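You operate a simulated robot arm through the tools that you are given. There is no shell and no other tool. Be economical: measure what you need, move in short steps, check, and stop when the job is done.

You are at the controls of a simulated robot arm. One attempt, no reset.

Task
Run the mill for the turns on the mill card.
Fine: hood shut, key bar in its socket, isolator on, START once; isolator off when it has stopped.

Only the result counts: the job must be done as asked and must still hold three seconds after the hand-in. Knocking over, shifting, dropping, spilling or breaking anything else fails it.

Robot
A 6-joint arm with a two-finger parallel gripper, fixed in place. Base frame: the origin is at the foot of the arm, x ahead of it, y to its left, z up. Lengths are in m, angles in rad, forces in N, time in s.
With the tool pointing down near the work surface it reaches from about 0.36 to 0.82 m from the base axis. Its first joint turns from -2.897 to 2.897 rad. Payload 3.91 kg.
The tool frame sits at the grasp point between the pads (the TCP): z along the fingers, y along the line on which they close. The tips reach 0.03 m beyond it. Largest opening 0.11 m; finger width 0.02, thickness 0.01; the body of the gripper, 0.048 by 0.112 m, starts 0.055 m behind the TCP.
Orientation is told as [roll, pitch, yaw] about the base's x, y, z axes, in that order, counted from this pose: with the fingers straight down and closing along the base's y, the tool's x points along the base's -x, its y along +y and its z along -z.

Tools
- The arm moves only by the tool send_rows. Its argument "series" is a list of rows, each a list of 7 numbers: the turn, a rotation vector about the tool's x, y, z in units of 8 degrees (1.0 is 8 degrees), then the shift along the tool's x, y, z in units of 30 mm (1.0 is 30 mm), then the finger opening in cm, from 0 to 11. In form: [[wx, wy, wz, tx, ty, tz, grip], ...]. A call has 1 to 20 rows; each row shifts and turns the commanded pose from where the row before left it, along the tool's axes as they then stand. A call with a number of a shift or a turn outside -1 to 1 is refused whole. Rows are played at 5 a second. More than 0.05 m and 0.15 rad between two rows, or a gripper value outside its range, and nothing of the call is played. A pose out of reach is approached as far as the arm can. The call stops where the force on the tool passes 40 N (or 10 N more than at its start, if that is more) or the arm is blocked; 0.2 s more then pass. Each finger travels about 0.045 m/s and halts on what it meets, pressing with about 24 N; the grip force reading is that of the motor and also rises with nothing between the fingers. The clock runs only during rows and for 0.2 s after the last one: add rows that do not move to give the fingers time. It gives the time, the measured TCP pose, the force on the tool (base axes), the opening and the grip force at its end, in the units of the frame above (readings bear some noise), with the torque about the TCP (base axes, N m) and any sound that the robot's microphone picked up, and new pictures: "show" is both (left out), scene, wrist or none.
- Cameras (640 x 400 px; columns grow to the right, rows downward): "scene" is fixed at [0.2208, 0.5013, 1.7313]; the picture's right is [-0.90, -0.43, 0.00], its down [-0.43, 0.90, -0.11] and it looks along [0.05, -0.10, -0.99] (base axes); focal length 320 px, centre (320, 200). "wrist" rides on the gripper at [0.077, 0.007, -0.114] in the tool frame; the picture's right is [-0.09, 1.00, 0.00], its down [-0.80, -0.07, -0.59] and it looks along [-0.59, -0.05, 0.80] (tool axes); focal length 270 px, centre (320, 200). There is no depth. A picture from a camera that has moved, and an enlarged one, comes with that camera's place and axes in the base frame and with its lens.
- slide_trunk(by): slides the trunk up (or, below 0, down) by that many m; the arm rides with it, the base frame stays. It gives what a move gives, with no picture.
- inspect(camera, box): a new picture of the part [left, top, right, bottom] of that camera's present view, enlarged. The clock stands still meanwhile.
- job_done(): hands the job in; it is judged then, once.

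Go step by step. Nothing tells you positions but the pictures and the camera data: compare them with the known pose of the tool, close in by small moves and look again before you grip or let go. The budget is 120 turns and 200 pictures, counting those below and the enlarged ones. Unless the task says otherwise, let go and move clear before handing in, and close with one line.

The tools are called after "Emit:" as name(argument=value, ...) on one line, values as JSON. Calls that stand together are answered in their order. send_rows: Moves the arm, as the interface text tells. Its arguments: {"type":"object","properties":{"series":{"type":"array","items":{"type":"array","items":{"type":"number"}}},"show":{"type":"string","enum":["both","scene","wrist","none"]}},"required":["series"]} The other tools are called the same way: slide_trunk (by) slides the trunk up or down; inspect (camera, box) takes an enlarged picture of a part of a camera's view; job_done () hands the job in.

At the start:

```text
clock: 0.0
eef_pos: [0.1224, 0.4124, 1.408]
ee_rot: [0.0, 0.001, 0.003]
ft_force: [0.4, 0.5, 0.3]
moment: [-0.01, 0.04, -0.01]
opening: 0.1099
finger_force: 0.1
trunk travel left (down, up): [-0.575, 0.035]
```

scene: 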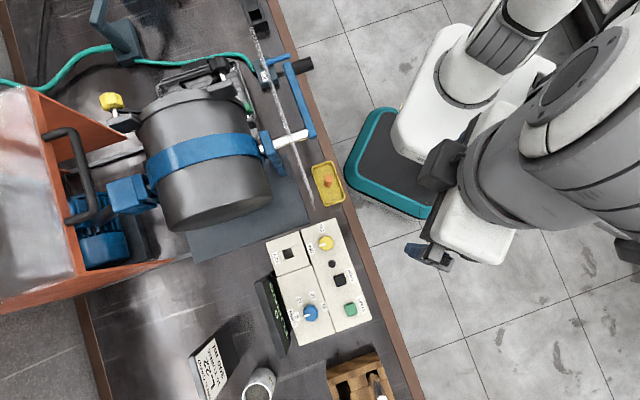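
wrist: 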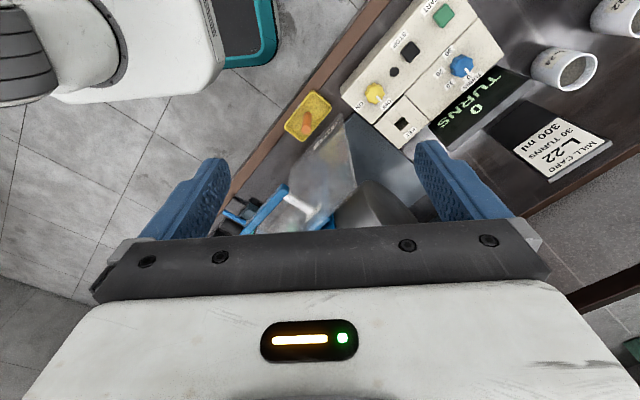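

I see a drum mill with an orange hood (seemingly open, left), a clear plate, a control panel with buttons and dial, a mill card, and a yellow tray with something orange. I'll look closer first.

Emit:
inspect(camera="scene", box=[240, 200, 400, 300])

Emit:
inspect(camera="scene", box=[180, 290, 400, 400])

Emit:
inspect(camera="scene", box=[0, 50, 240, 300])

Emit:
inspect(camera="scene", box=[80, 0, 360, 220])

Emit:
inspect(camera="wrist", box=[340, 0, 640, 190])

```text
4.00 times, centred on (320, 250) of scene
camera zoom: at [0.2208, 0.5013, 1.7313], right [-0.9, -0.43, 0.0], down [-0.43, 0.9, -0.11], along [0.05, -0.1, -0.99], focal length 1279 px, centre (320, 0)
```

zoom: 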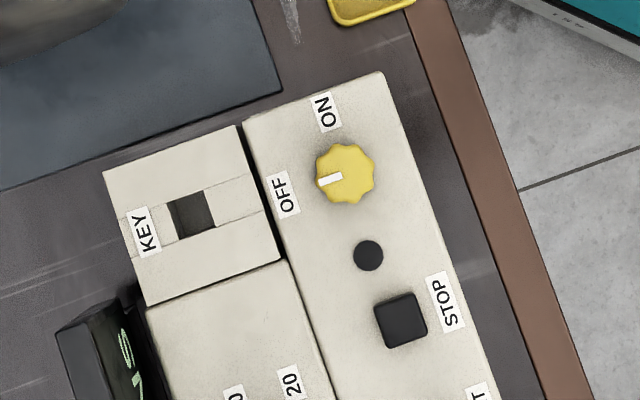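

```text
2.91 times, centred on (290, 345) of scene
camera zoom: at [0.2208, 0.5013, 1.7313], right [-0.9, -0.43, 0.0], down [-0.43, 0.9, -0.11], along [0.05, -0.1, -0.99], focal length 930 px, centre (407, -222)
```

zoom: 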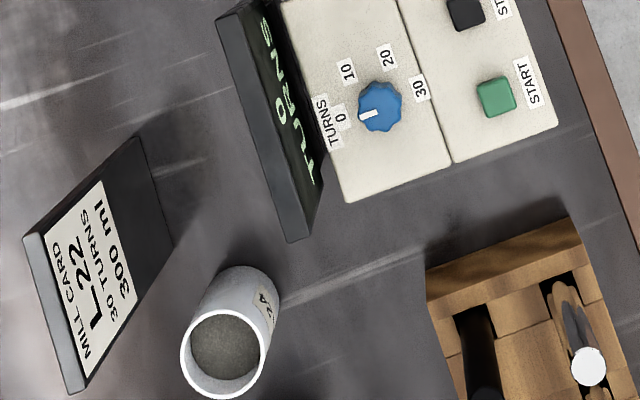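

```text
1.60 times, centred on (120, 175) of scene
camera zoom: at [0.2208, 0.5013, 1.7313], right [-0.9, -0.43, 0.0], down [-0.43, 0.9, -0.11], along [0.05, -0.1, -0.99], focal length 512 px, centre (640, 240)
```

zoom: 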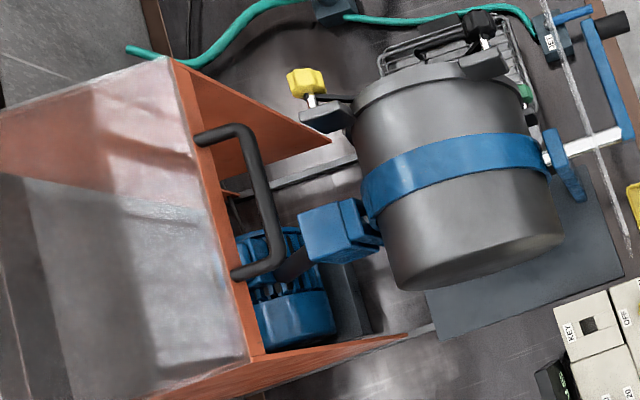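

```text
1.82 times, centred on (220, 110) of scene
camera zoom: at [0.2208, 0.5013, 1.7313], right [-0.9, -0.43, 0.0], down [-0.43, 0.9, -0.11], along [0.05, -0.1, -0.99], focal length 582 px, centre (502, 364)
```

zoom: 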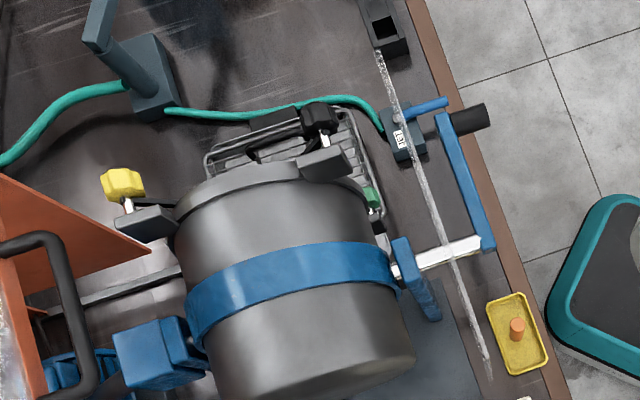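

```text
2.11 times, centred on (490, 95) of wrist
camera zoom: at [0.0459, 0.4178, 1.5239], right [0.09, 1.0, 0.0], down [0.8, -0.07, 0.59], along [0.59, -0.05, -0.8], focal length 569 px, centre (-38, 421)
```

zoom: 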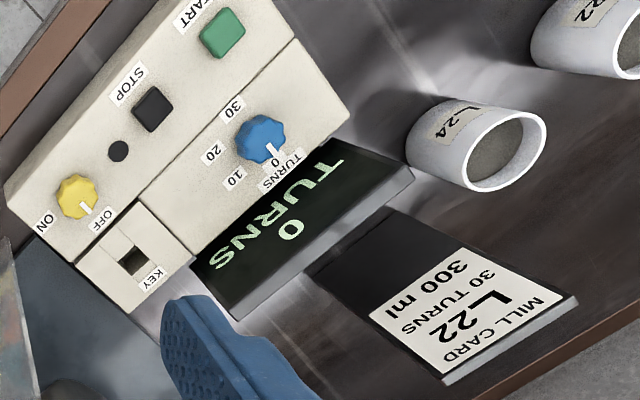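

The card says 30 turns; the dial is at 0 and the isolator OFF, and the hood is open. I'll turn the wrist toward the table to see the mill and find the key bar.

Emit:
send_rows(series=[[0, 0, -1, 0, 0, 0, 11], [0, 0, -1, 0, 0, 0, 11], [0, 0, -1, 0, 0, 0, 11], [0, 0, -1, 0, 0, 0, 11], [0, 0, -1, 0, 0, 0, 11], [0, 0, -0.6, 0, 0, 0, 11]])

Emit:
inspect(camera="scene", box=[230, 40, 350, 220])

Emit:
inspect(camera="scene", box=[300, 330, 420, 400])

```text
clock: 1.4
eef_pos: [0.1229, 0.4119, 1.4105]
ee_rot: [0.001, 0.0, 0.786]
ft_force: [0.3, -0.1, 0.1]
moment: [0.03, -0.02, -0.03]
opening: 0.1102
finger_force: 0.1
trunk travel left (down, up): [-0.575, 0.035]
camera wrist: at [0.0638, 0.3616, 1.5242], right [-0.64, 0.77, 0.0], down [0.62, 0.52, 0.59], along [0.46, 0.38, -0.8], focal length 270 px, centre (320, 200)
```

scene: 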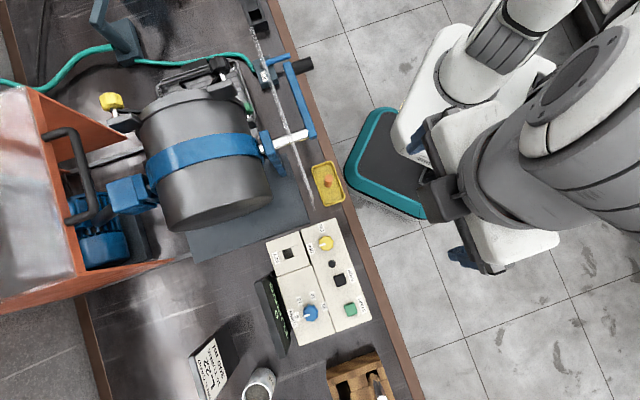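
wrist: 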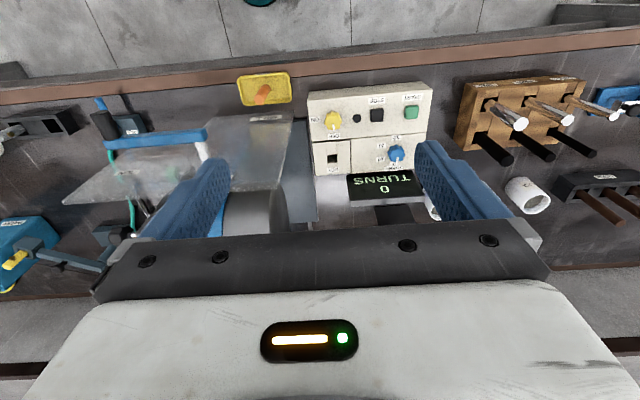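

```text
2.22 times, centred on (290, 130) of scene
camera zoom: at [0.2208, 0.5013, 1.7313], right [-0.9, -0.43, 0.0], down [-0.43, 0.9, -0.11], along [0.05, -0.1, -0.99], focal length 711 px, centre (387, 356)
```

zoom: 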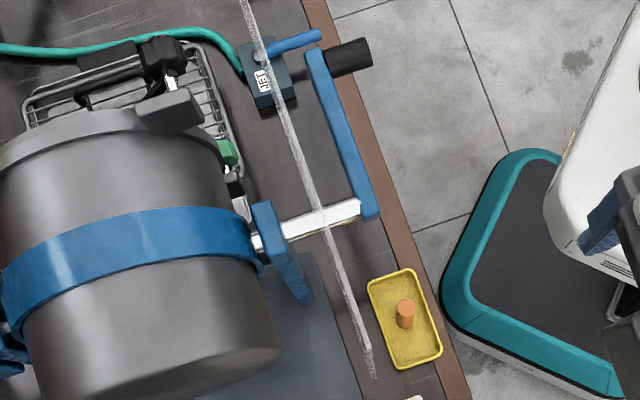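

```text
5.33 times, centred on (360, 365) of scene
camera zoom: at [0.2208, 0.5013, 1.7313], right [-0.9, -0.43, 0.0], down [-0.43, 0.9, -0.11], along [0.05, -0.1, -0.99], focal length 1706 px, centre (107, -680)
```

zoom: 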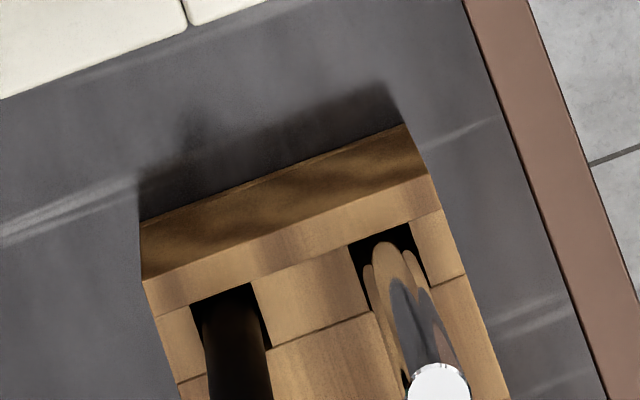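

I see two racks of bars on the right and other items on the left. I'll zoom in to read labels.

Emit:
inspect(camera="wrist", box=[440, 60, 640, 230])

Emit:
inspect(camera="wrist", box=[0, 60, 220, 300])

Emit:
inspect(camera="wrist", box=[220, 60, 440, 220])

```text
2.35 times, centred on (540, 145) of wrist
camera zoom: at [0.0638, 0.3616, 1.5242], right [-0.64, 0.77, 0.0], down [0.62, 0.52, 0.59], along [0.46, 0.38, -0.8], focal length 636 px, centre (-198, 329)
```

zoom: 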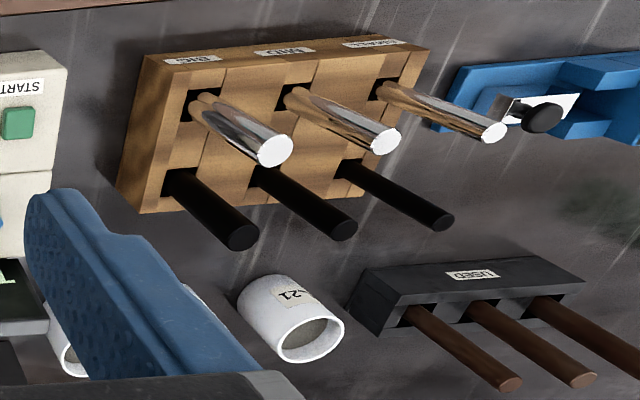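

```text
1.67 times, centred on (110, 180) of wrist
camera zoom: at [0.0638, 0.3616, 1.5242], right [-0.64, 0.77, 0.0], down [0.62, 0.52, 0.59], along [0.46, 0.38, -0.8], focal length 450 px, centre (670, 233)
```

zoom: 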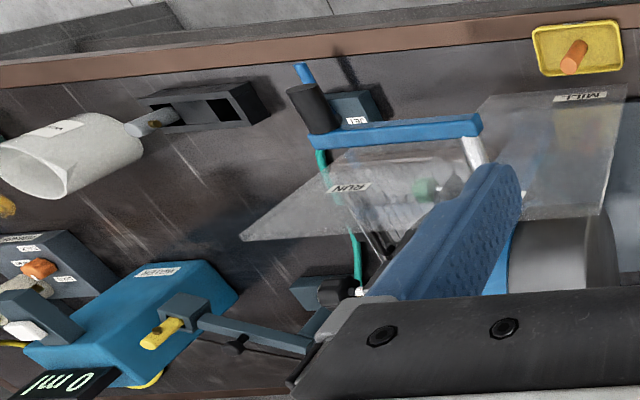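

```text
2.50 times, centred on (330, 140) of wrist
camera zoom: at [0.0638, 0.3616, 1.5242], right [-0.64, 0.77, 0.0], down [0.62, 0.52, 0.59], along [0.46, 0.38, -0.8], focal length 676 px, centre (295, 350)
```

zoom: 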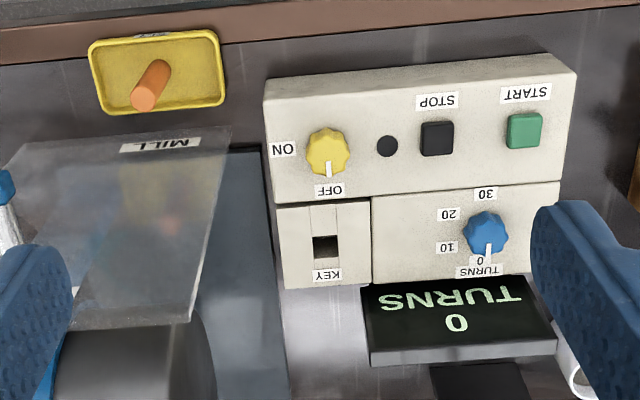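

The bench is part of a larger line; the small orange peg in the yellow tray may be the key bar. I'll slide sideways along the table to look at the mill, crank and tray.

Emit:
send_rows(series=[[0, 0, 0, 0, -1, 0, 11], [0, 0, 0, 0, -1, 0, 11], [0, 0, 0, 0, -1, 0, 11], [0, 0, 0, 0, -1, 0, 11], [0, 0, 0, 0, -1, 0, 11], [0, 0, 0, 0, -1, 0, 11], [0, 0, 0, 0, -1, 0, 11]])

```text
clock: 3.0
eef_pos: [0.2707, 0.2618, 1.4082]
ee_rot: [-0.001, 0.0, 0.784]
ft_force: [0.1, 0.4, -0.3]
moment: [0.03, 0.02, 0.0]
opening: 0.11
finger_force: 0.1
trunk travel left (down, up): [-0.575, 0.035]
camera wrist: at [0.2117, 0.2113, 1.5232], right [-0.64, 0.77, 0.0], down [0.62, 0.52, 0.59], along [0.46, 0.38, -0.8], focal length 270 px, centre (320, 200)
```

scene: 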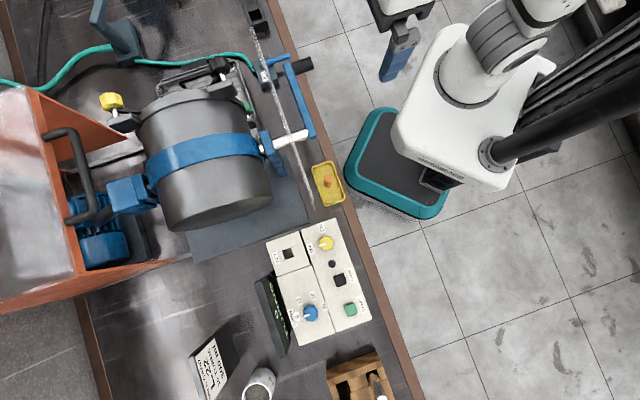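
wrist: 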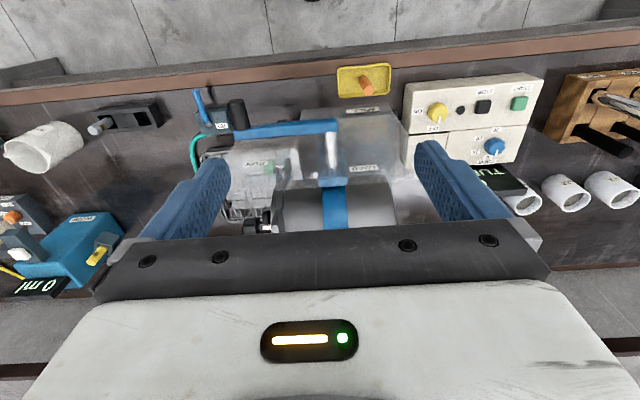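

Emit:
inspect(camera="wrist", box=[180, 50, 440, 240])

Emit:
inspect(camera="wrist", box=[0, 80, 200, 300])

Emit:
inspect(camera="wrist", box=[320, 50, 440, 120])

```text
2.11 times, centred on (310, 145) of wrist
camera zoom: at [0.2117, 0.2113, 1.5232], right [-0.64, 0.77, 0.0], down [0.62, 0.52, 0.59], along [0.46, 0.38, -0.8], focal length 569 px, centre (341, 316)
```

zoom: 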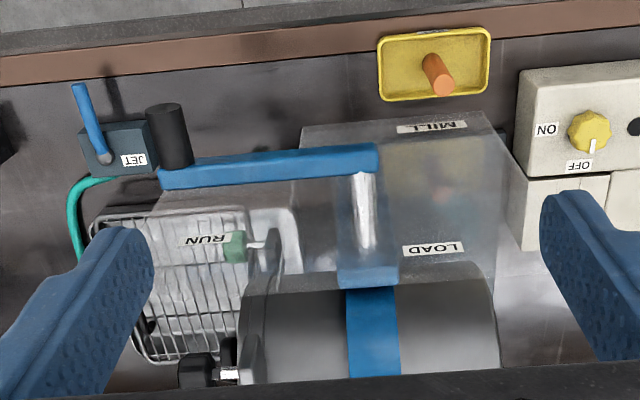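

```text
1.82 times, centred on (100, 190) of wrist
camera zoom: at [0.2117, 0.2113, 1.5232], right [-0.64, 0.77, 0.0], down [0.62, 0.52, 0.59], along [0.46, 0.38, -0.8], focal length 491 px, centre (720, 218)
```

zoom: 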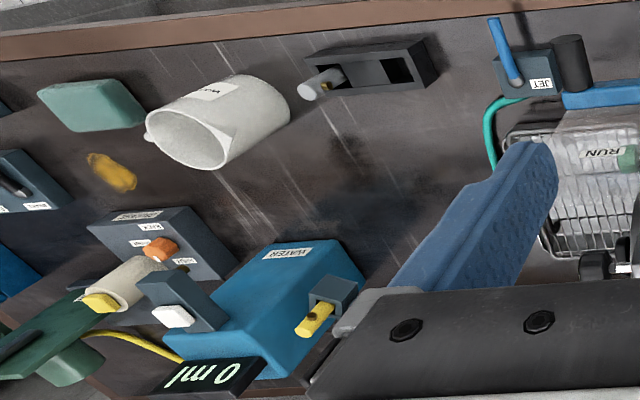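

```text
5.33 times, centred on (380, 85) of wrist
camera zoom: at [0.2117, 0.2113, 1.5232], right [-0.64, 0.77, 0.0], down [0.62, 0.52, 0.59], along [0.46, 0.38, -0.8], focal length 1442 px, centre (0, 813)
```

zoom: 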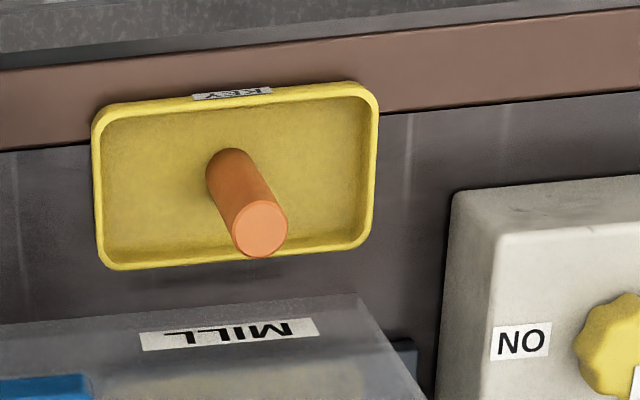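

The KEY tray holds an orange bar (key bar). The crank plate has positions LOAD/RUN; I want a face-on look, so I'll tilt the camera up and lower the trunk.

Emit:
send_rows(series=[[0, -1, 0, 0, 0, 0, 11], [0, -1, 0, 0, 0, 0, 11], [0, -1, 0, 0, 0, 0, 11], [0, -1, 0, 0, 0, 0, 11], [0, -1, 0, 0, 0, 0, 11], [0, 0, 0, 1, 0, 0, 11]], show="none")

Emit:
slide_trunk(by=-0.15)

Emit:
inspect(camera="wrist", box=[0, 0, 640, 400])

```text
clock: 4.4
eef_pos: [0.2549, 0.2464, 1.39]
ee_rot: [0.001, -0.702, 0.783]
ft_force: [0.0, 0.9, -0.1]
moment: [0.0, -0.02, -0.02]
opening: 0.1102
finger_force: 0.1
trunk travel left (down, up): [-0.575, 0.035]
```

```text
clock: 6.2
eef_pos: [0.2556, 0.2463, 1.2398]
ee_rot: [0.002, -0.697, 0.783]
ft_force: [-0.1, 0.7, -0.1]
moment: [0.01, -0.02, -0.01]
opening: 0.1098
finger_force: 0.0
trunk travel left (down, up): [-0.425, 0.185]
```

```text
1.00 times, centred on (320, 200) of wrist (not enlarged: the box is as wide or as high as the picture)
camera zoom: at [0.1567, 0.1572, 1.2786], right [-0.66, 0.75, 0.06], down [0.21, 0.11, 0.97], along [0.72, 0.65, -0.24], focal length 270 px, centre (320, 200)
```

zoom: 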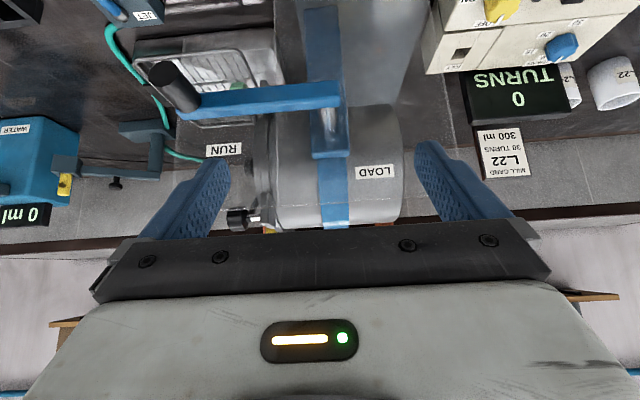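

The crank stands at RUN. Next I'll look at the open hood and its handle from above, sideways.

Emit:
slide_trunk(by=0.18)

Emit:
send_rows(series=[[0, 1, 0, 0, 0, 0, 11], [0, 1, 0, 0, 0, 0, 11], [0, 1, 0, 0, 0, 0, 11], [0, 1, 0, 0, 0, 0, 11], [0, 1, 0, 0, 0, -1, 11], [0, 0, -1, 0, 0, 0, 11], [0, 0, -1, 0, 0, 0, 11], [0, 0, -1, 0, 0, 0, 11], [0, 0, -1, 0, 0, 0, 11], [0, 0, -1, 0, 0, 0, 11], [0, 0, -1, 0, 0, 0, 11], [0, 0, -1, 0, 0, 0, 11], [0, 0, -1, 0, 0, 0, 11], [0, 0, -1, 0, 0, 0, 11], [0, 0, -1, 0, 0, 0, 11], [0, 0, -1, 0, 0, 0, 11]], show="none")

Emit:
send_rows(series=[[0, 0, 0, 0.2, -1, 0, 11], [0, 0, 0, 0.3, -1, 0, 11], [0, 0, 0, 0.3, -1, 0, 11], [0, 0, 0, 0.3, -1, 0, 11], [0, 0, 0, 0.3, -1, 0, 11], [0, 0, 0, 0.3, -1, 0, 11], [0, 0, 0, 0.3, -1, 0, 11]])

```text
clock: 8.2
eef_pos: [0.255, 0.2458, 1.4199]
ee_rot: [-0.001, -0.699, 0.784]
ft_force: [0.0, 0.6, 0.8]
moment: [0.0, 0.02, -0.01]
opening: 0.1099
finger_force: 0.1
trunk travel left (down, up): [-0.605, 0.005]
```

```text
clock: 11.6
eef_pos: [0.2527, 0.2437, 1.4496]
ee_rot: [0.001, 0.0, 2.322]
ft_force: [0.3, 0.3, 0.2]
moment: [0.02, 0.01, 0.0]
opening: 0.1096
finger_force: 0.1
trunk travel left (down, up): [-0.605, 0.005]
```

```text
clock: 13.2
eef_pos: [0.449, 0.3438, 1.4469]
ee_rot: [0.003, 0.0, 2.32]
ft_force: [0.1, -0.5, 0.0]
moment: [-0.02, 0.0, -0.05]
opening: 0.1099
finger_force: 0.0
trunk travel left (down, up): [-0.605, 0.005]
camera wrist: at [0.4965, 0.2821, 1.562], right [-0.79, -0.61, 0.0], down [-0.49, 0.64, 0.59], along [-0.37, 0.47, -0.8], focal length 270 px, centre (320, 200)
```

scene: 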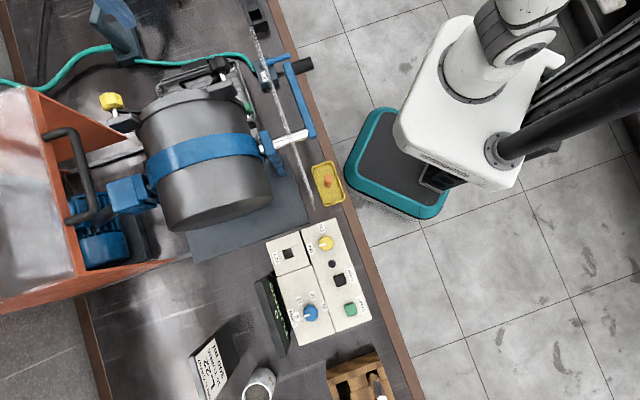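
wrist: 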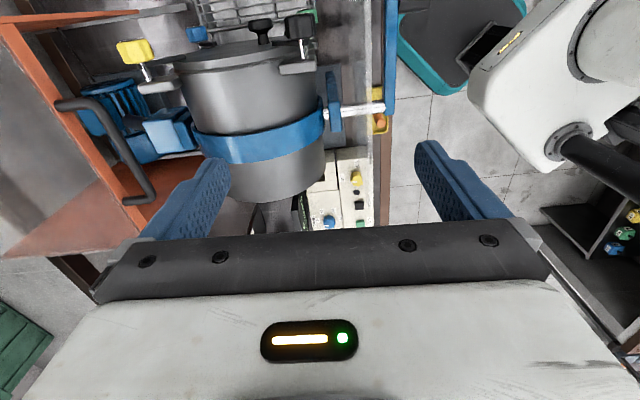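

I got the hood handle near (0.595, 0.561, 1.244). Let me zoom to understand how the hood is hinged.

Emit:
inspect(camera="wrist", box=[0, 0, 240, 280])

Emit:
inspect(camera="wrist", box=[100, 0, 340, 200])

Emit:
inspect(camera="scene", box=[0, 70, 200, 320])

```text
1.43 times, centred on (120, 140) of wrist
camera zoom: at [0.4965, 0.2821, 1.562], right [-0.79, -0.61, 0.0], down [-0.49, 0.64, 0.59], along [-0.37, 0.47, -0.8], focal length 386 px, centre (606, 286)
```

zoom: 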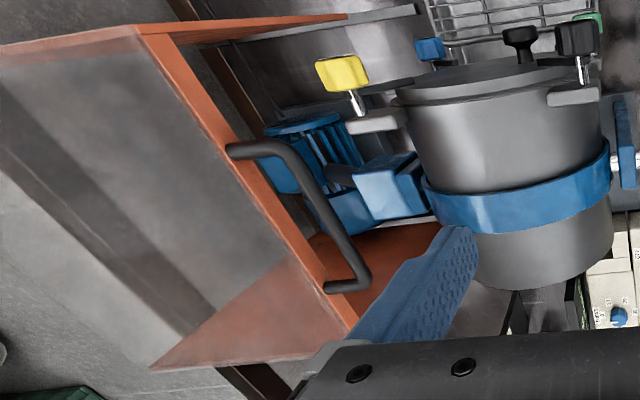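

```text
2.00 times, centred on (220, 100) of wrist
camera zoom: at [0.4965, 0.2821, 1.562], right [-0.79, -0.61, 0.0], down [-0.49, 0.64, 0.59], along [-0.37, 0.47, -0.8], focal length 541 px, centre (520, 400)
```

zoom: 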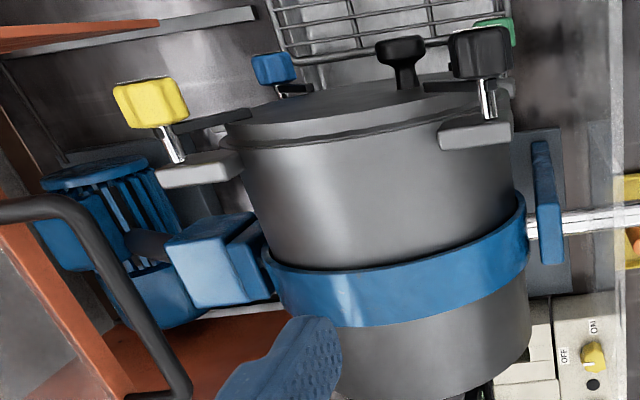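

```text
1.60 times, centred on (100, 195) of scene
camera zoom: at [0.2208, 0.5013, 1.7313], right [-0.9, -0.43, 0.0], down [-0.43, 0.9, -0.11], along [0.05, -0.1, -0.99], focal length 512 px, centre (672, 208)
```

zoom: 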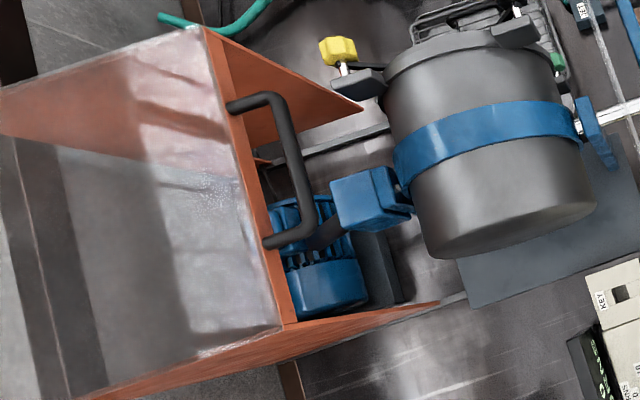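

The hood appears to be a box with a clear roof on rails running across the table; it should slide toward the robot via the handle. I'll move over the handle at height and check.

Emit:
send_rows(series=[[0, 0, 0, -0.2, -0.9, 0, 11], [0, 0, 0, -0.2, -0.95, 0, 11], [0, 0, 0, -0.2, -0.95, 0, 10], [0, 0, 0, -0.2, -0.95, 0, 9], [0, 0, 0, -0.2, -0.95, 0, 8], [0, 0, 0, -0.2, -0.95, 0, 7], [0, 0, 0, -0.2, -0.95, 0, 6], [0, 0, 0, -0.3, -0.95, 0, 6], [0, 0, 0, -0.3, -0.95, 0, 6], [0, 0, 0, 0, 0, 1, 6], [0, 0, 0, 0, 0, 1, 6]])

```text
clock: 15.6
eef_pos: [0.5166, 0.4739, 1.3195]
ee_rot: [0.001, -0.001, 2.321]
ft_force: [-0.1, -0.1, -0.8]
moment: [0.02, -0.02, 0.01]
opening: 0.0603
finger_force: 0.0
out of reach, approached as far as the arm can: row 4, 5, 6, 7, 8, 9
trunk travel left (down, up): [-0.605, 0.005]
camera wrist: at [0.564, 0.4131, 1.4358], right [-0.79, -0.61, 0.0], down [-0.49, 0.63, 0.59], along [-0.36, 0.47, -0.8], focal length 270 px, centre (320, 200)
```

scene: 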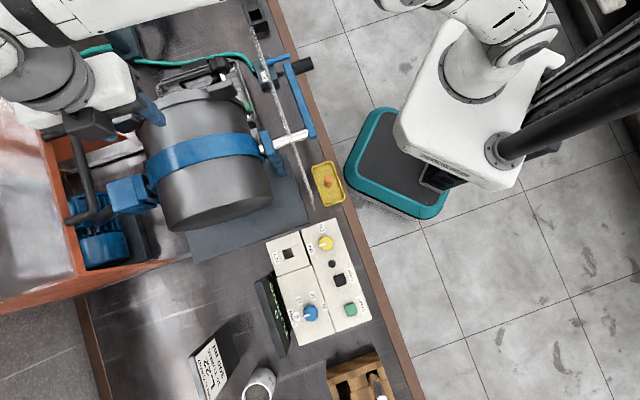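
wrist: 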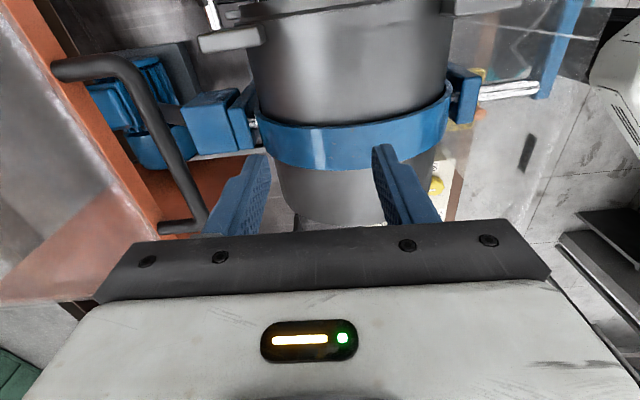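

The arm hit its reach limit high up; now lower, I'll try outward again.

Emit:
send_rows(series=[[0, 0, 0, 0, -0.5, 0, 6], [0, 0, 0, 0, -0.5, 0, 6], [0, 0, 0, 0, -0.5, 0, 6], [0, 0, 0, 0, -0.5, 0, 6]])

```text
clock: 16.6
eef_pos: [0.546, 0.499, 1.3098]
ee_rot: [0.001, -0.001, 2.322]
ft_force: [0.3, -0.5, -0.2]
moment: [-0.02, 0.04, 0.0]
opening: 0.06
finger_force: 0.0
out of reach, approached as far as the arm can: row 3, 4
trunk travel left (down, up): [-0.605, 0.005]
camera wrist: at [0.5942, 0.4392, 1.4252], right [-0.79, -0.61, 0.0], down [-0.49, 0.64, 0.59], along [-0.37, 0.47, -0.8], focal length 270 px, centre (320, 200)
```

scene: 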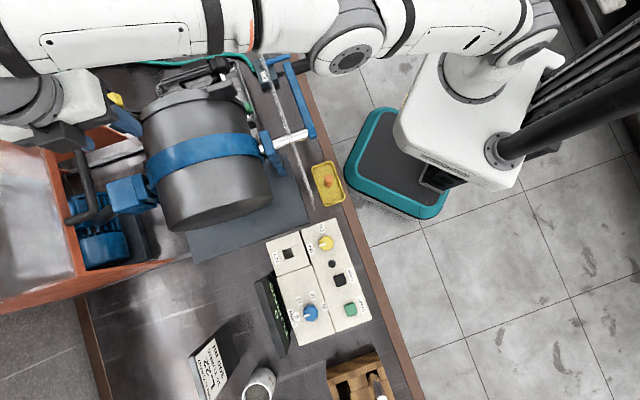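
wrist: 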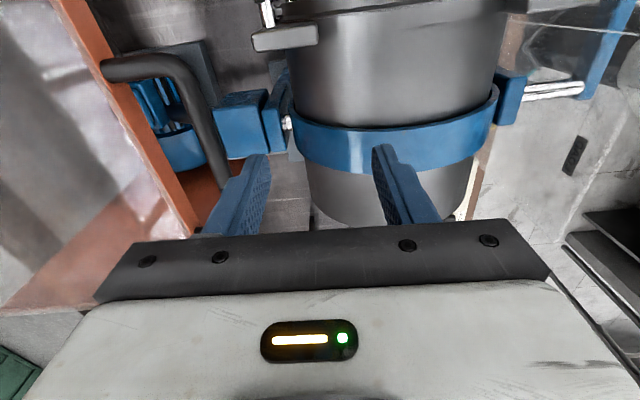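

I'll tilt the tool outward about the handle's axis (32°) to gain reach, then go to a pre-grasp just short of the bar.

Emit:
send_rows(series=[[1, 0, 0, 0, 0, 0, 5], [1, 0, 0, 0, 0, 0, 5], [1, 0, 0, 0, 0, 0, 5], [1, 0, 0, 0, 0, 0, 5], [0, 0, 0, -0.2, -0.5, 0.3, 5], [0, 0, 0, -0.2, -0.5, 0.3, 5]])

Emit:
inspect(camera="scene", box=[30, 60, 190, 230])

```text
clock: 17.9
eef_pos: [0.563, 0.5339, 1.3131]
ee_rot: [-0.559, 0.001, 2.319]
ft_force: [-0.9, -0.2, 0.9]
moment: [-0.01, -0.01, -0.01]
opening: 0.0499
finger_force: 0.0
trunk travel left (down, up): [-0.605, 0.005]
camera wrist: at [0.5668, 0.4313, 1.4064], right [-0.68, -0.51, -0.53], down [-0.73, 0.41, 0.54], along [-0.06, 0.75, -0.65], focal length 270 px, centre (320, 200)
```

scene: 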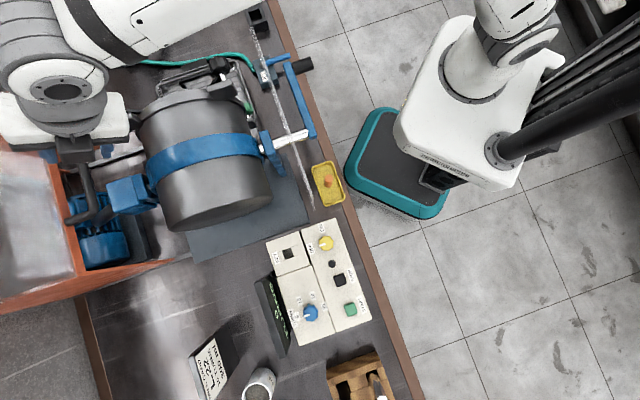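
wrist: 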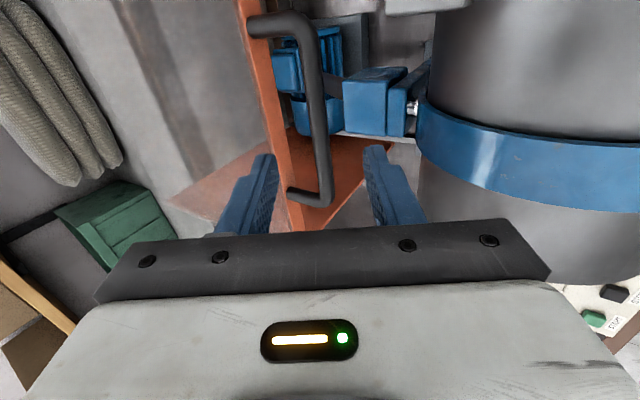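

```text
2.35 times, centred on (110, 145) of scene
camera zoom: at [0.2208, 0.5013, 1.7313], right [-0.9, -0.43, 0.0], down [-0.43, 0.9, -0.11], along [0.05, -0.1, -0.99], focal length 752 px, centre (814, 329)
```

zoom: 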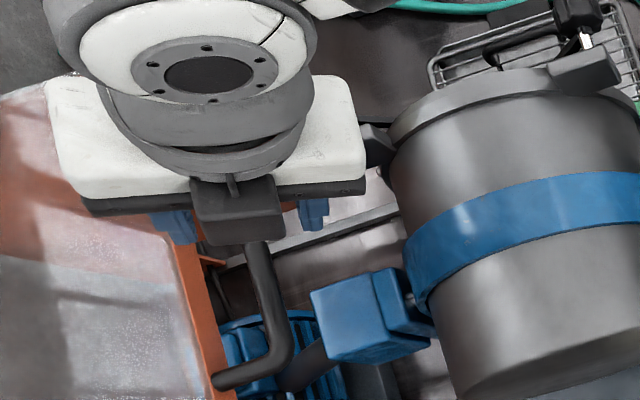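

The bar is well centred between the fingers. I advance 65 mm along the tool axis.

Emit:
send_rows(series=[[0, 0, 0, 0, 0, 0.7, 5], [0, 0, 0, 0, 0, 0.7, 5], [0, 0, 0, 0, 0, 0.8, 5]])

Emit:
inspect(camera="wrist", box=[200, 60, 440, 240])

```text
clock: 18.8
eef_pos: [0.5896, 0.5579, 1.2542]
ee_rot: [-0.557, 0.001, 2.321]
ft_force: [-0.1, 0.6, -0.4]
moment: [0.0, 0.01, 0.01]
opening: 0.0501
finger_force: 0.0
trunk travel left (down, up): [-0.605, 0.005]
camera wrist: at [0.5939, 0.455, 1.3497], right [-0.68, -0.51, -0.53], down [-0.73, 0.41, 0.54], along [-0.06, 0.75, -0.65], focal length 270 px, centre (320, 200)
```

scene: 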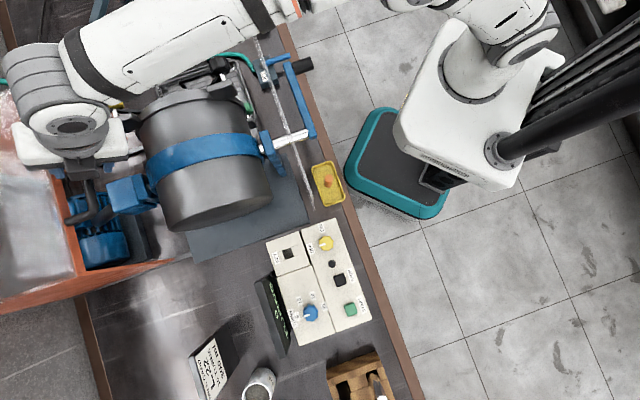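
wrist: 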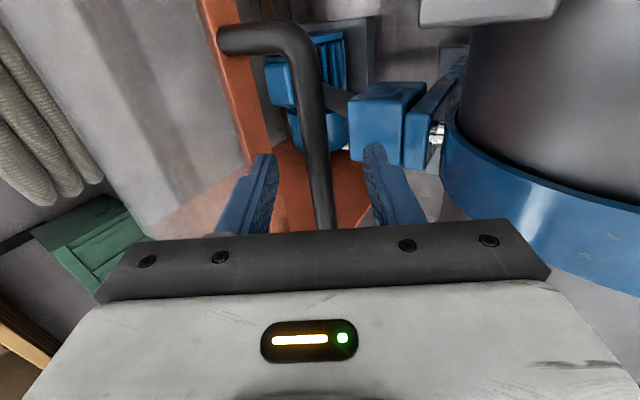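

```text
2.22 times, centred on (320, 150) of wrist
camera zoom: at [0.5939, 0.455, 1.3497], right [-0.68, -0.51, -0.53], down [-0.73, 0.41, 0.54], along [-0.06, 0.75, -0.65], focal length 601 px, centre (320, 311)
```

zoom: 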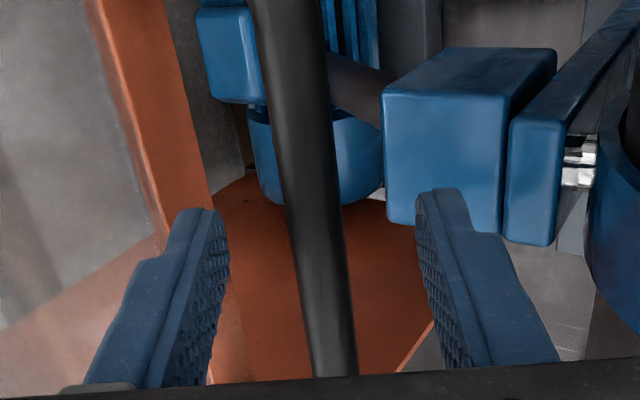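

Bar sits between the pads; I close the fingers.

Emit:
send_rows(series=[[0, 0, 0, 0, 0, 0, 0], [0, 0, 0, 0, 0, 0, 0], [0, 0, 0, 0, 0, 0, 0], [0, 0, 0, 0, 0, 0, 0]], show="wrist")

```text
clock: 19.8
eef_pos: [0.5896, 0.5569, 1.2573]
ee_rot: [-0.559, -0.001, 2.32]
ft_force: [0.9, 0.1, 1.8]
moment: [-0.28, -0.32, 0.83]
opening: 0.0142
finger_force: 45.0
trunk travel left (down, up): [-0.605, 0.005]
camera wrist: at [0.5931, 0.4544, 1.3505], right [-0.68, -0.51, -0.53], down [-0.73, 0.41, 0.54], along [-0.06, 0.75, -0.65], focal length 270 px, centre (320, 200)
```

wrist: 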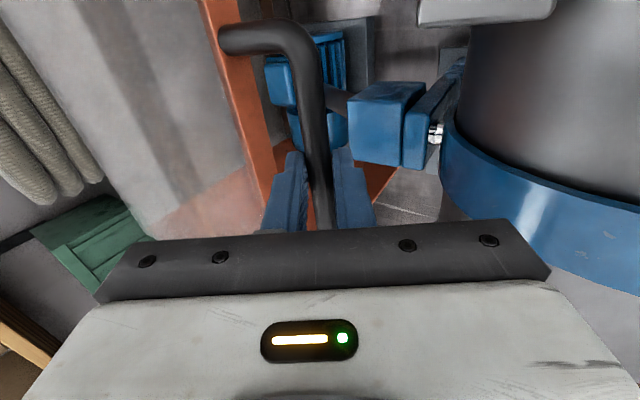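

The handle is gripped. I test a small horizontal pull toward the robot and read the force.

Emit:
send_rows(series=[[0, 0, 0, 0, 0.28, -0.18, 0], [0, 0, 0, 0, 0.28, -0.18, 0], [0, 0, 0, 0, 0.28, -0.18, 0]])

```text
clock: 20.6
eef_pos: [0.5655, 0.5336, 1.257]
ee_rot: [-0.559, 0.0, 2.318]
ft_force: [4.7, -6.3, 4.3]
moment: [-0.56, -0.64, 0.6]
opening: 0.0141
finger_force: 45.4
trunk travel left (down, up): [-0.605, 0.005]
camera wrist: at [0.5704, 0.4317, 1.3505], right [-0.68, -0.51, -0.53], down [-0.73, 0.41, 0.54], along [-0.06, 0.75, -0.65], focal length 270 px, centre (320, 200)
```

scene: 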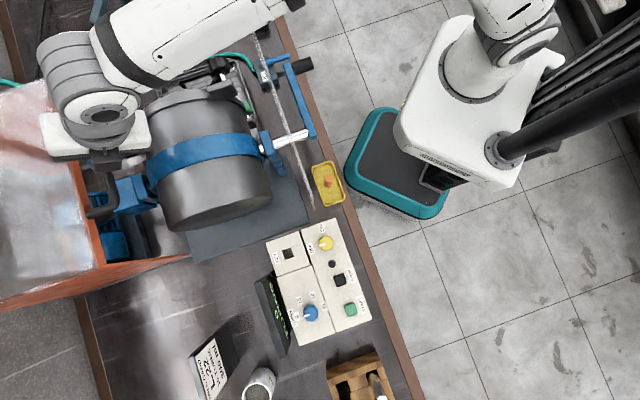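
wrist: 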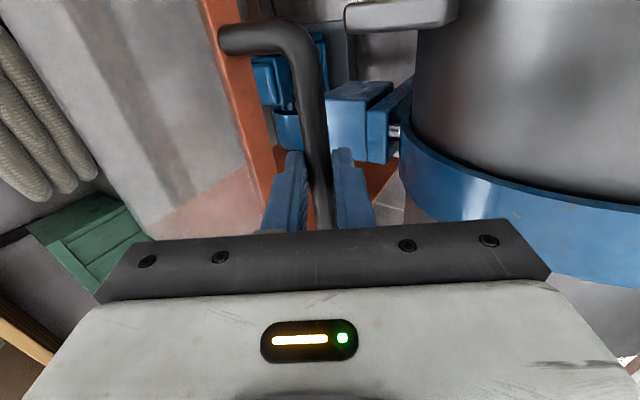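

It slides on rails. I continue with a small lateral correction, watching force.

Emit:
send_rows(series=[[0, 0, 0, 0.03, 0.42, -0.265, 0], [0, 0, 0, 0.02, 0.42, -0.265, 0], [0, 0, 0, 0.02, 0.42, -0.265, 0], [0, 0, 0, 0.02, 0.42, -0.265, 0]])

```text
clock: 21.6
eef_pos: [0.5245, 0.4912, 1.2564]
ee_rot: [-0.56, 0.0, 2.321]
ft_force: [4.7, -8.1, 7.9]
moment: [-0.45, -0.63, 0.58]
opening: 0.0141
finger_force: 45.0
trunk travel left (down, up): [-0.605, 0.005]
camera wrist: at [0.5283, 0.3895, 1.3504], right [-0.68, -0.51, -0.53], down [-0.73, 0.41, 0.54], along [-0.06, 0.75, -0.65], focal length 270 px, centre (320, 200)
```

scene: 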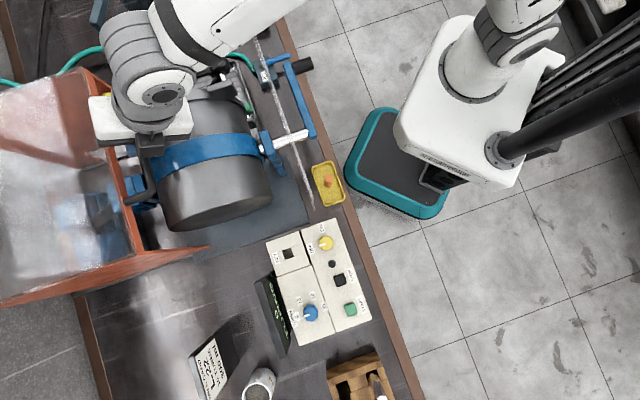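
wrist: 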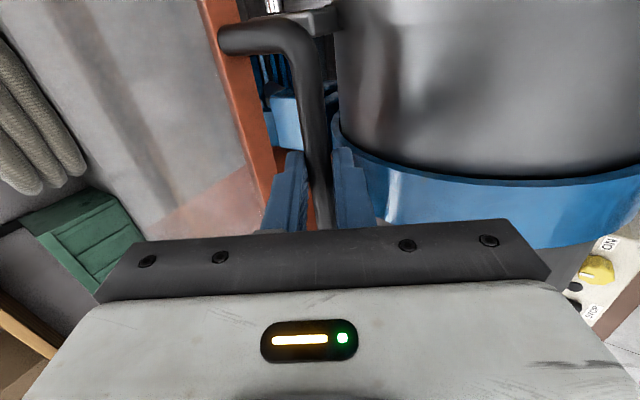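

The hood slides well, but my fingertips would pass close over the drum. I'll regrip higher with a vertical tool: open, back off, untilt, re-centre.

Emit:
send_rows(series=[[0, 0, 0, 0, 0, 0, 4], [0, 0, 0, 0, 0, 0, 4], [0, 0, 0, 0, 0, -1, 4], [0, 0, 0, 0, 0, -1, 4], [-1, 0, 0, 0, 0, 0, 4], [-1, 0, 0, 0, 0, 0, 4], [-1, 0, 0, 0, 0, 0, 4], [-1, 0, 0, 0, 0, 0, 4], [0, 0, 0, 0, -0.65, 0, 4], [0, 0, 0, 0, -0.65, 0.2, 4]])

Emit:
inspect(camera="wrist", box=[180, 0, 460, 240])

```text
clock: 23.8
eef_pos: [0.5301, 0.4988, 1.3005]
ee_rot: [0.001, 0.0, 2.32]
ft_force: [0.3, 0.3, 0.5]
moment: [-0.04, 0.0, 0.03]
opening: 0.04
finger_force: 0.1
trunk travel left (down, up): [-0.605, 0.005]
camera wrist: at [0.5779, 0.438, 1.4153], right [-0.79, -0.61, 0.0], down [-0.49, 0.64, 0.59], along [-0.37, 0.47, -0.8], focal length 270 px, centre (320, 200)
```

scene: 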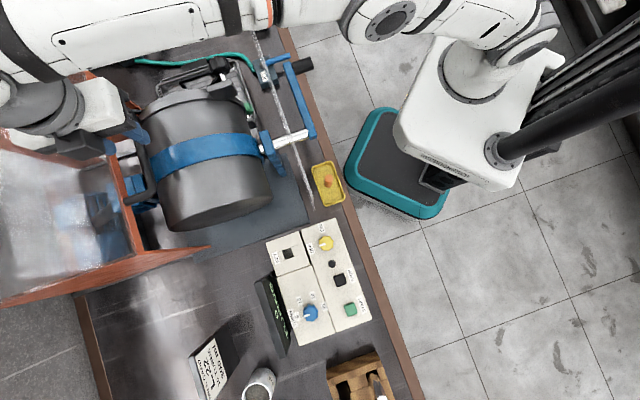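
wrist: 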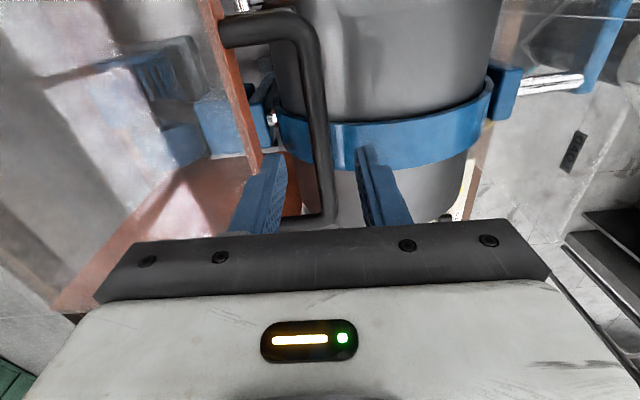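

```text
1.67 times, centred on (320, 120) of wrist
camera zoom: at [0.5779, 0.438, 1.4153], right [-0.79, -0.61, 0.0], down [-0.49, 0.64, 0.59], along [-0.37, 0.47, -0.8], focal length 450 px, centre (320, 333)
```

zoom: 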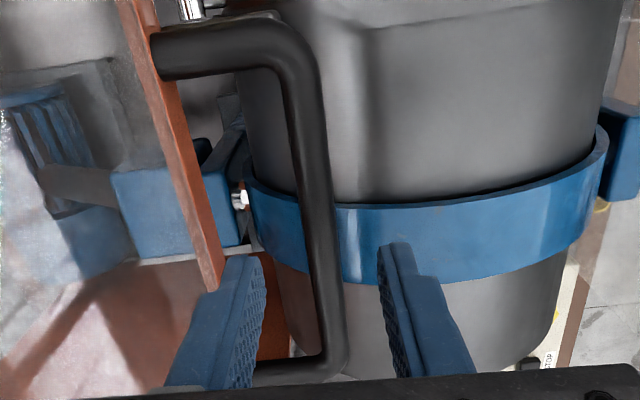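

Emit:
send_rows(series=[[0, 0, 0, 0.3, 0, 0.55, 4], [0, 0, 0, 0, 0, 0.55, 4], [0, 0, 0, 0, 0, 0, 0], [0, 0, 0, 0, 0, 0, 0], [0, 0, 0, 0, 0, 0, 0], [0, 0, 0, 0, 0, 0, 0]], show="wrist")

```text
clock: 25.1
eef_pos: [0.5348, 0.4921, 1.2673]
ee_rot: [0.0, 0.0, 2.319]
ft_force: [1.1, 0.4, 1.1]
moment: [0.0, -0.04, 0.94]
opening: 0.0139
finger_force: 44.8
trunk travel left (down, up): [-0.605, 0.005]
camera wrist: at [0.583, 0.4308, 1.3829], right [-0.79, -0.61, 0.0], down [-0.49, 0.63, 0.59], along [-0.37, 0.47, -0.8], focal length 270 px, centre (320, 200)
```

wrist: 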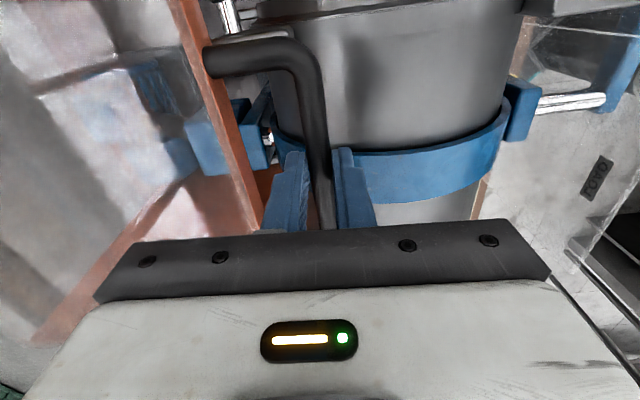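

Gripped again near the tips. Pull on toward the robot.

Emit:
send_rows(series=[[0, 0, 0, 0.03, 0.5, 0, 0], [0, 0, 0, 0.03, 0.5, 0, 0], [0, 0, 0, 0.03, 0.5, 0, 0], [0, 0, 0, 0.03, 0.5, 0, 0]])

```text
clock: 26.1
eef_pos: [0.4921, 0.4496, 1.2683]
ee_rot: [0.003, 0.0, 2.322]
ft_force: [-9.1, 5.0, -7.5]
moment: [0.38, 0.36, 0.93]
opening: 0.0141
finger_force: 44.4
trunk travel left (down, up): [-0.605, 0.005]
camera wrist: at [0.5406, 0.3884, 1.3829], right [-0.79, -0.61, 0.0], down [-0.49, 0.64, 0.59], along [-0.37, 0.47, -0.8], focal length 270 px, centre (320, 200)
```

scene: 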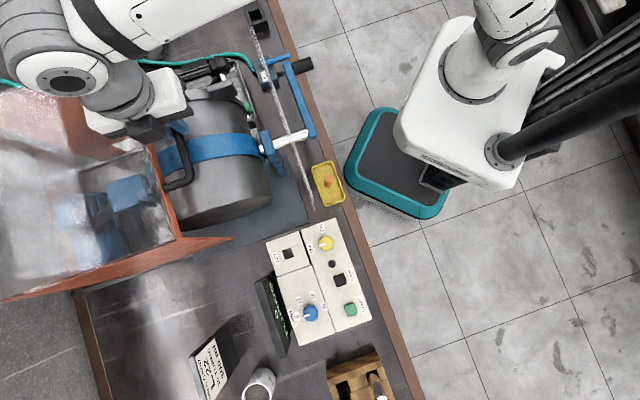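
wrist: 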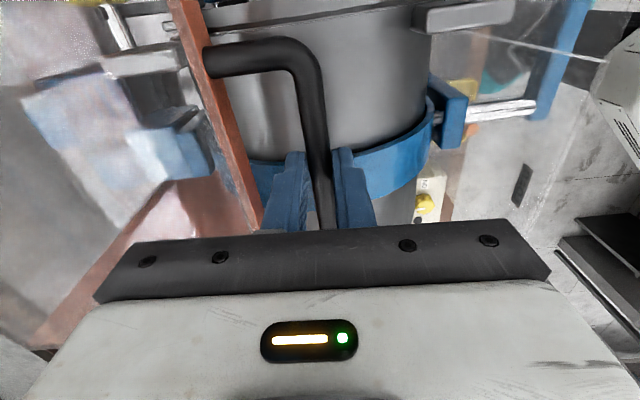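

Emit:
send_rows(series=[[0, 0, 0, 0.0, 0.5, 0.03, 0], [0, 0, 0, 0.0, 0.5, 0, 0], [0, 0, 0, 0.01, 0.5, 0, 0], [0, 0, 0, 0.01, 0.5, 0, 0], [0, 0, 0, 0.01, 0.5, 0, 0], [0, 0, 0, 0.01, 0.5, 0, 0]])

```text
clock: 27.6
eef_pos: [0.4297, 0.3856, 1.2676]
ee_rot: [0.0, 0.001, 2.321]
ft_force: [-0.6, -1.0, -0.7]
moment: [-0.24, -0.48, 0.93]
opening: 0.0142
finger_force: 44.8
trunk travel left (down, up): [-0.605, 0.005]
camera wrist: at [0.4767, 0.3248, 1.383], right [-0.79, -0.61, 0.0], down [-0.49, 0.64, 0.59], along [-0.36, 0.47, -0.81], focal length 270 px, centre (320, 200)
```

scene: 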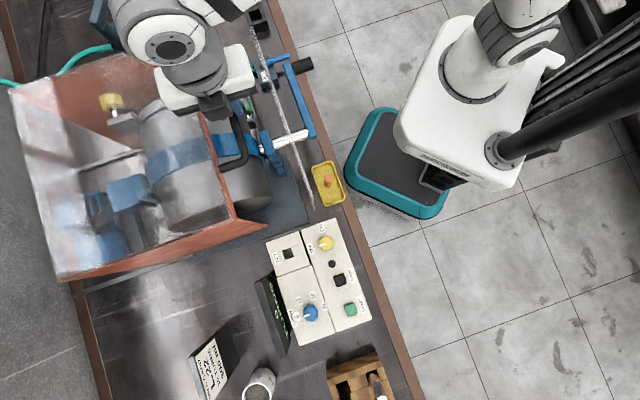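
wrist: 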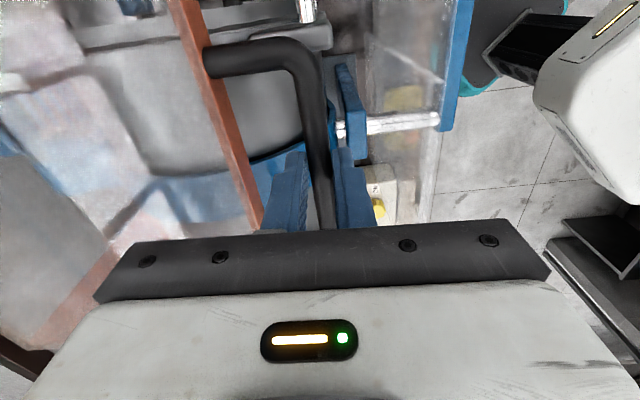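

Emit:
send_rows(series=[[0, 0, 0, 0.02, 0.4, 0, 0], [0, 0, 0, 0.02, 0.4, 0, 0], [0, 0, 0, 0.01, 0.4, 0, 0], [0, 0, 0, 0.01, 0.4, 0, 0]])

```text
clock: 28.6
eef_pos: [0.3942, 0.3518, 1.2672]
ee_rot: [-0.001, 0.001, 2.32]
ft_force: [0.7, -1.7, 6.6]
moment: [-0.23, -0.43, 0.92]
opening: 0.0141
finger_force: 44.8
trunk travel left (down, up): [-0.605, 0.005]
camera wrist: at [0.4423, 0.29, 1.3829], right [-0.79, -0.61, 0.0], down [-0.49, 0.63, 0.59], along [-0.36, 0.47, -0.8], focal length 270 px, centre (320, 200)
```

scene: 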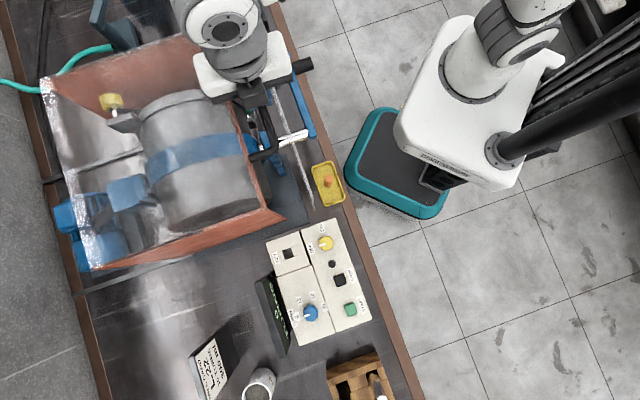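
wrist: 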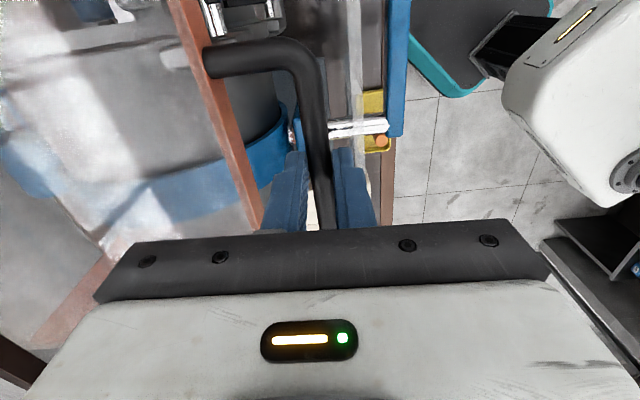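

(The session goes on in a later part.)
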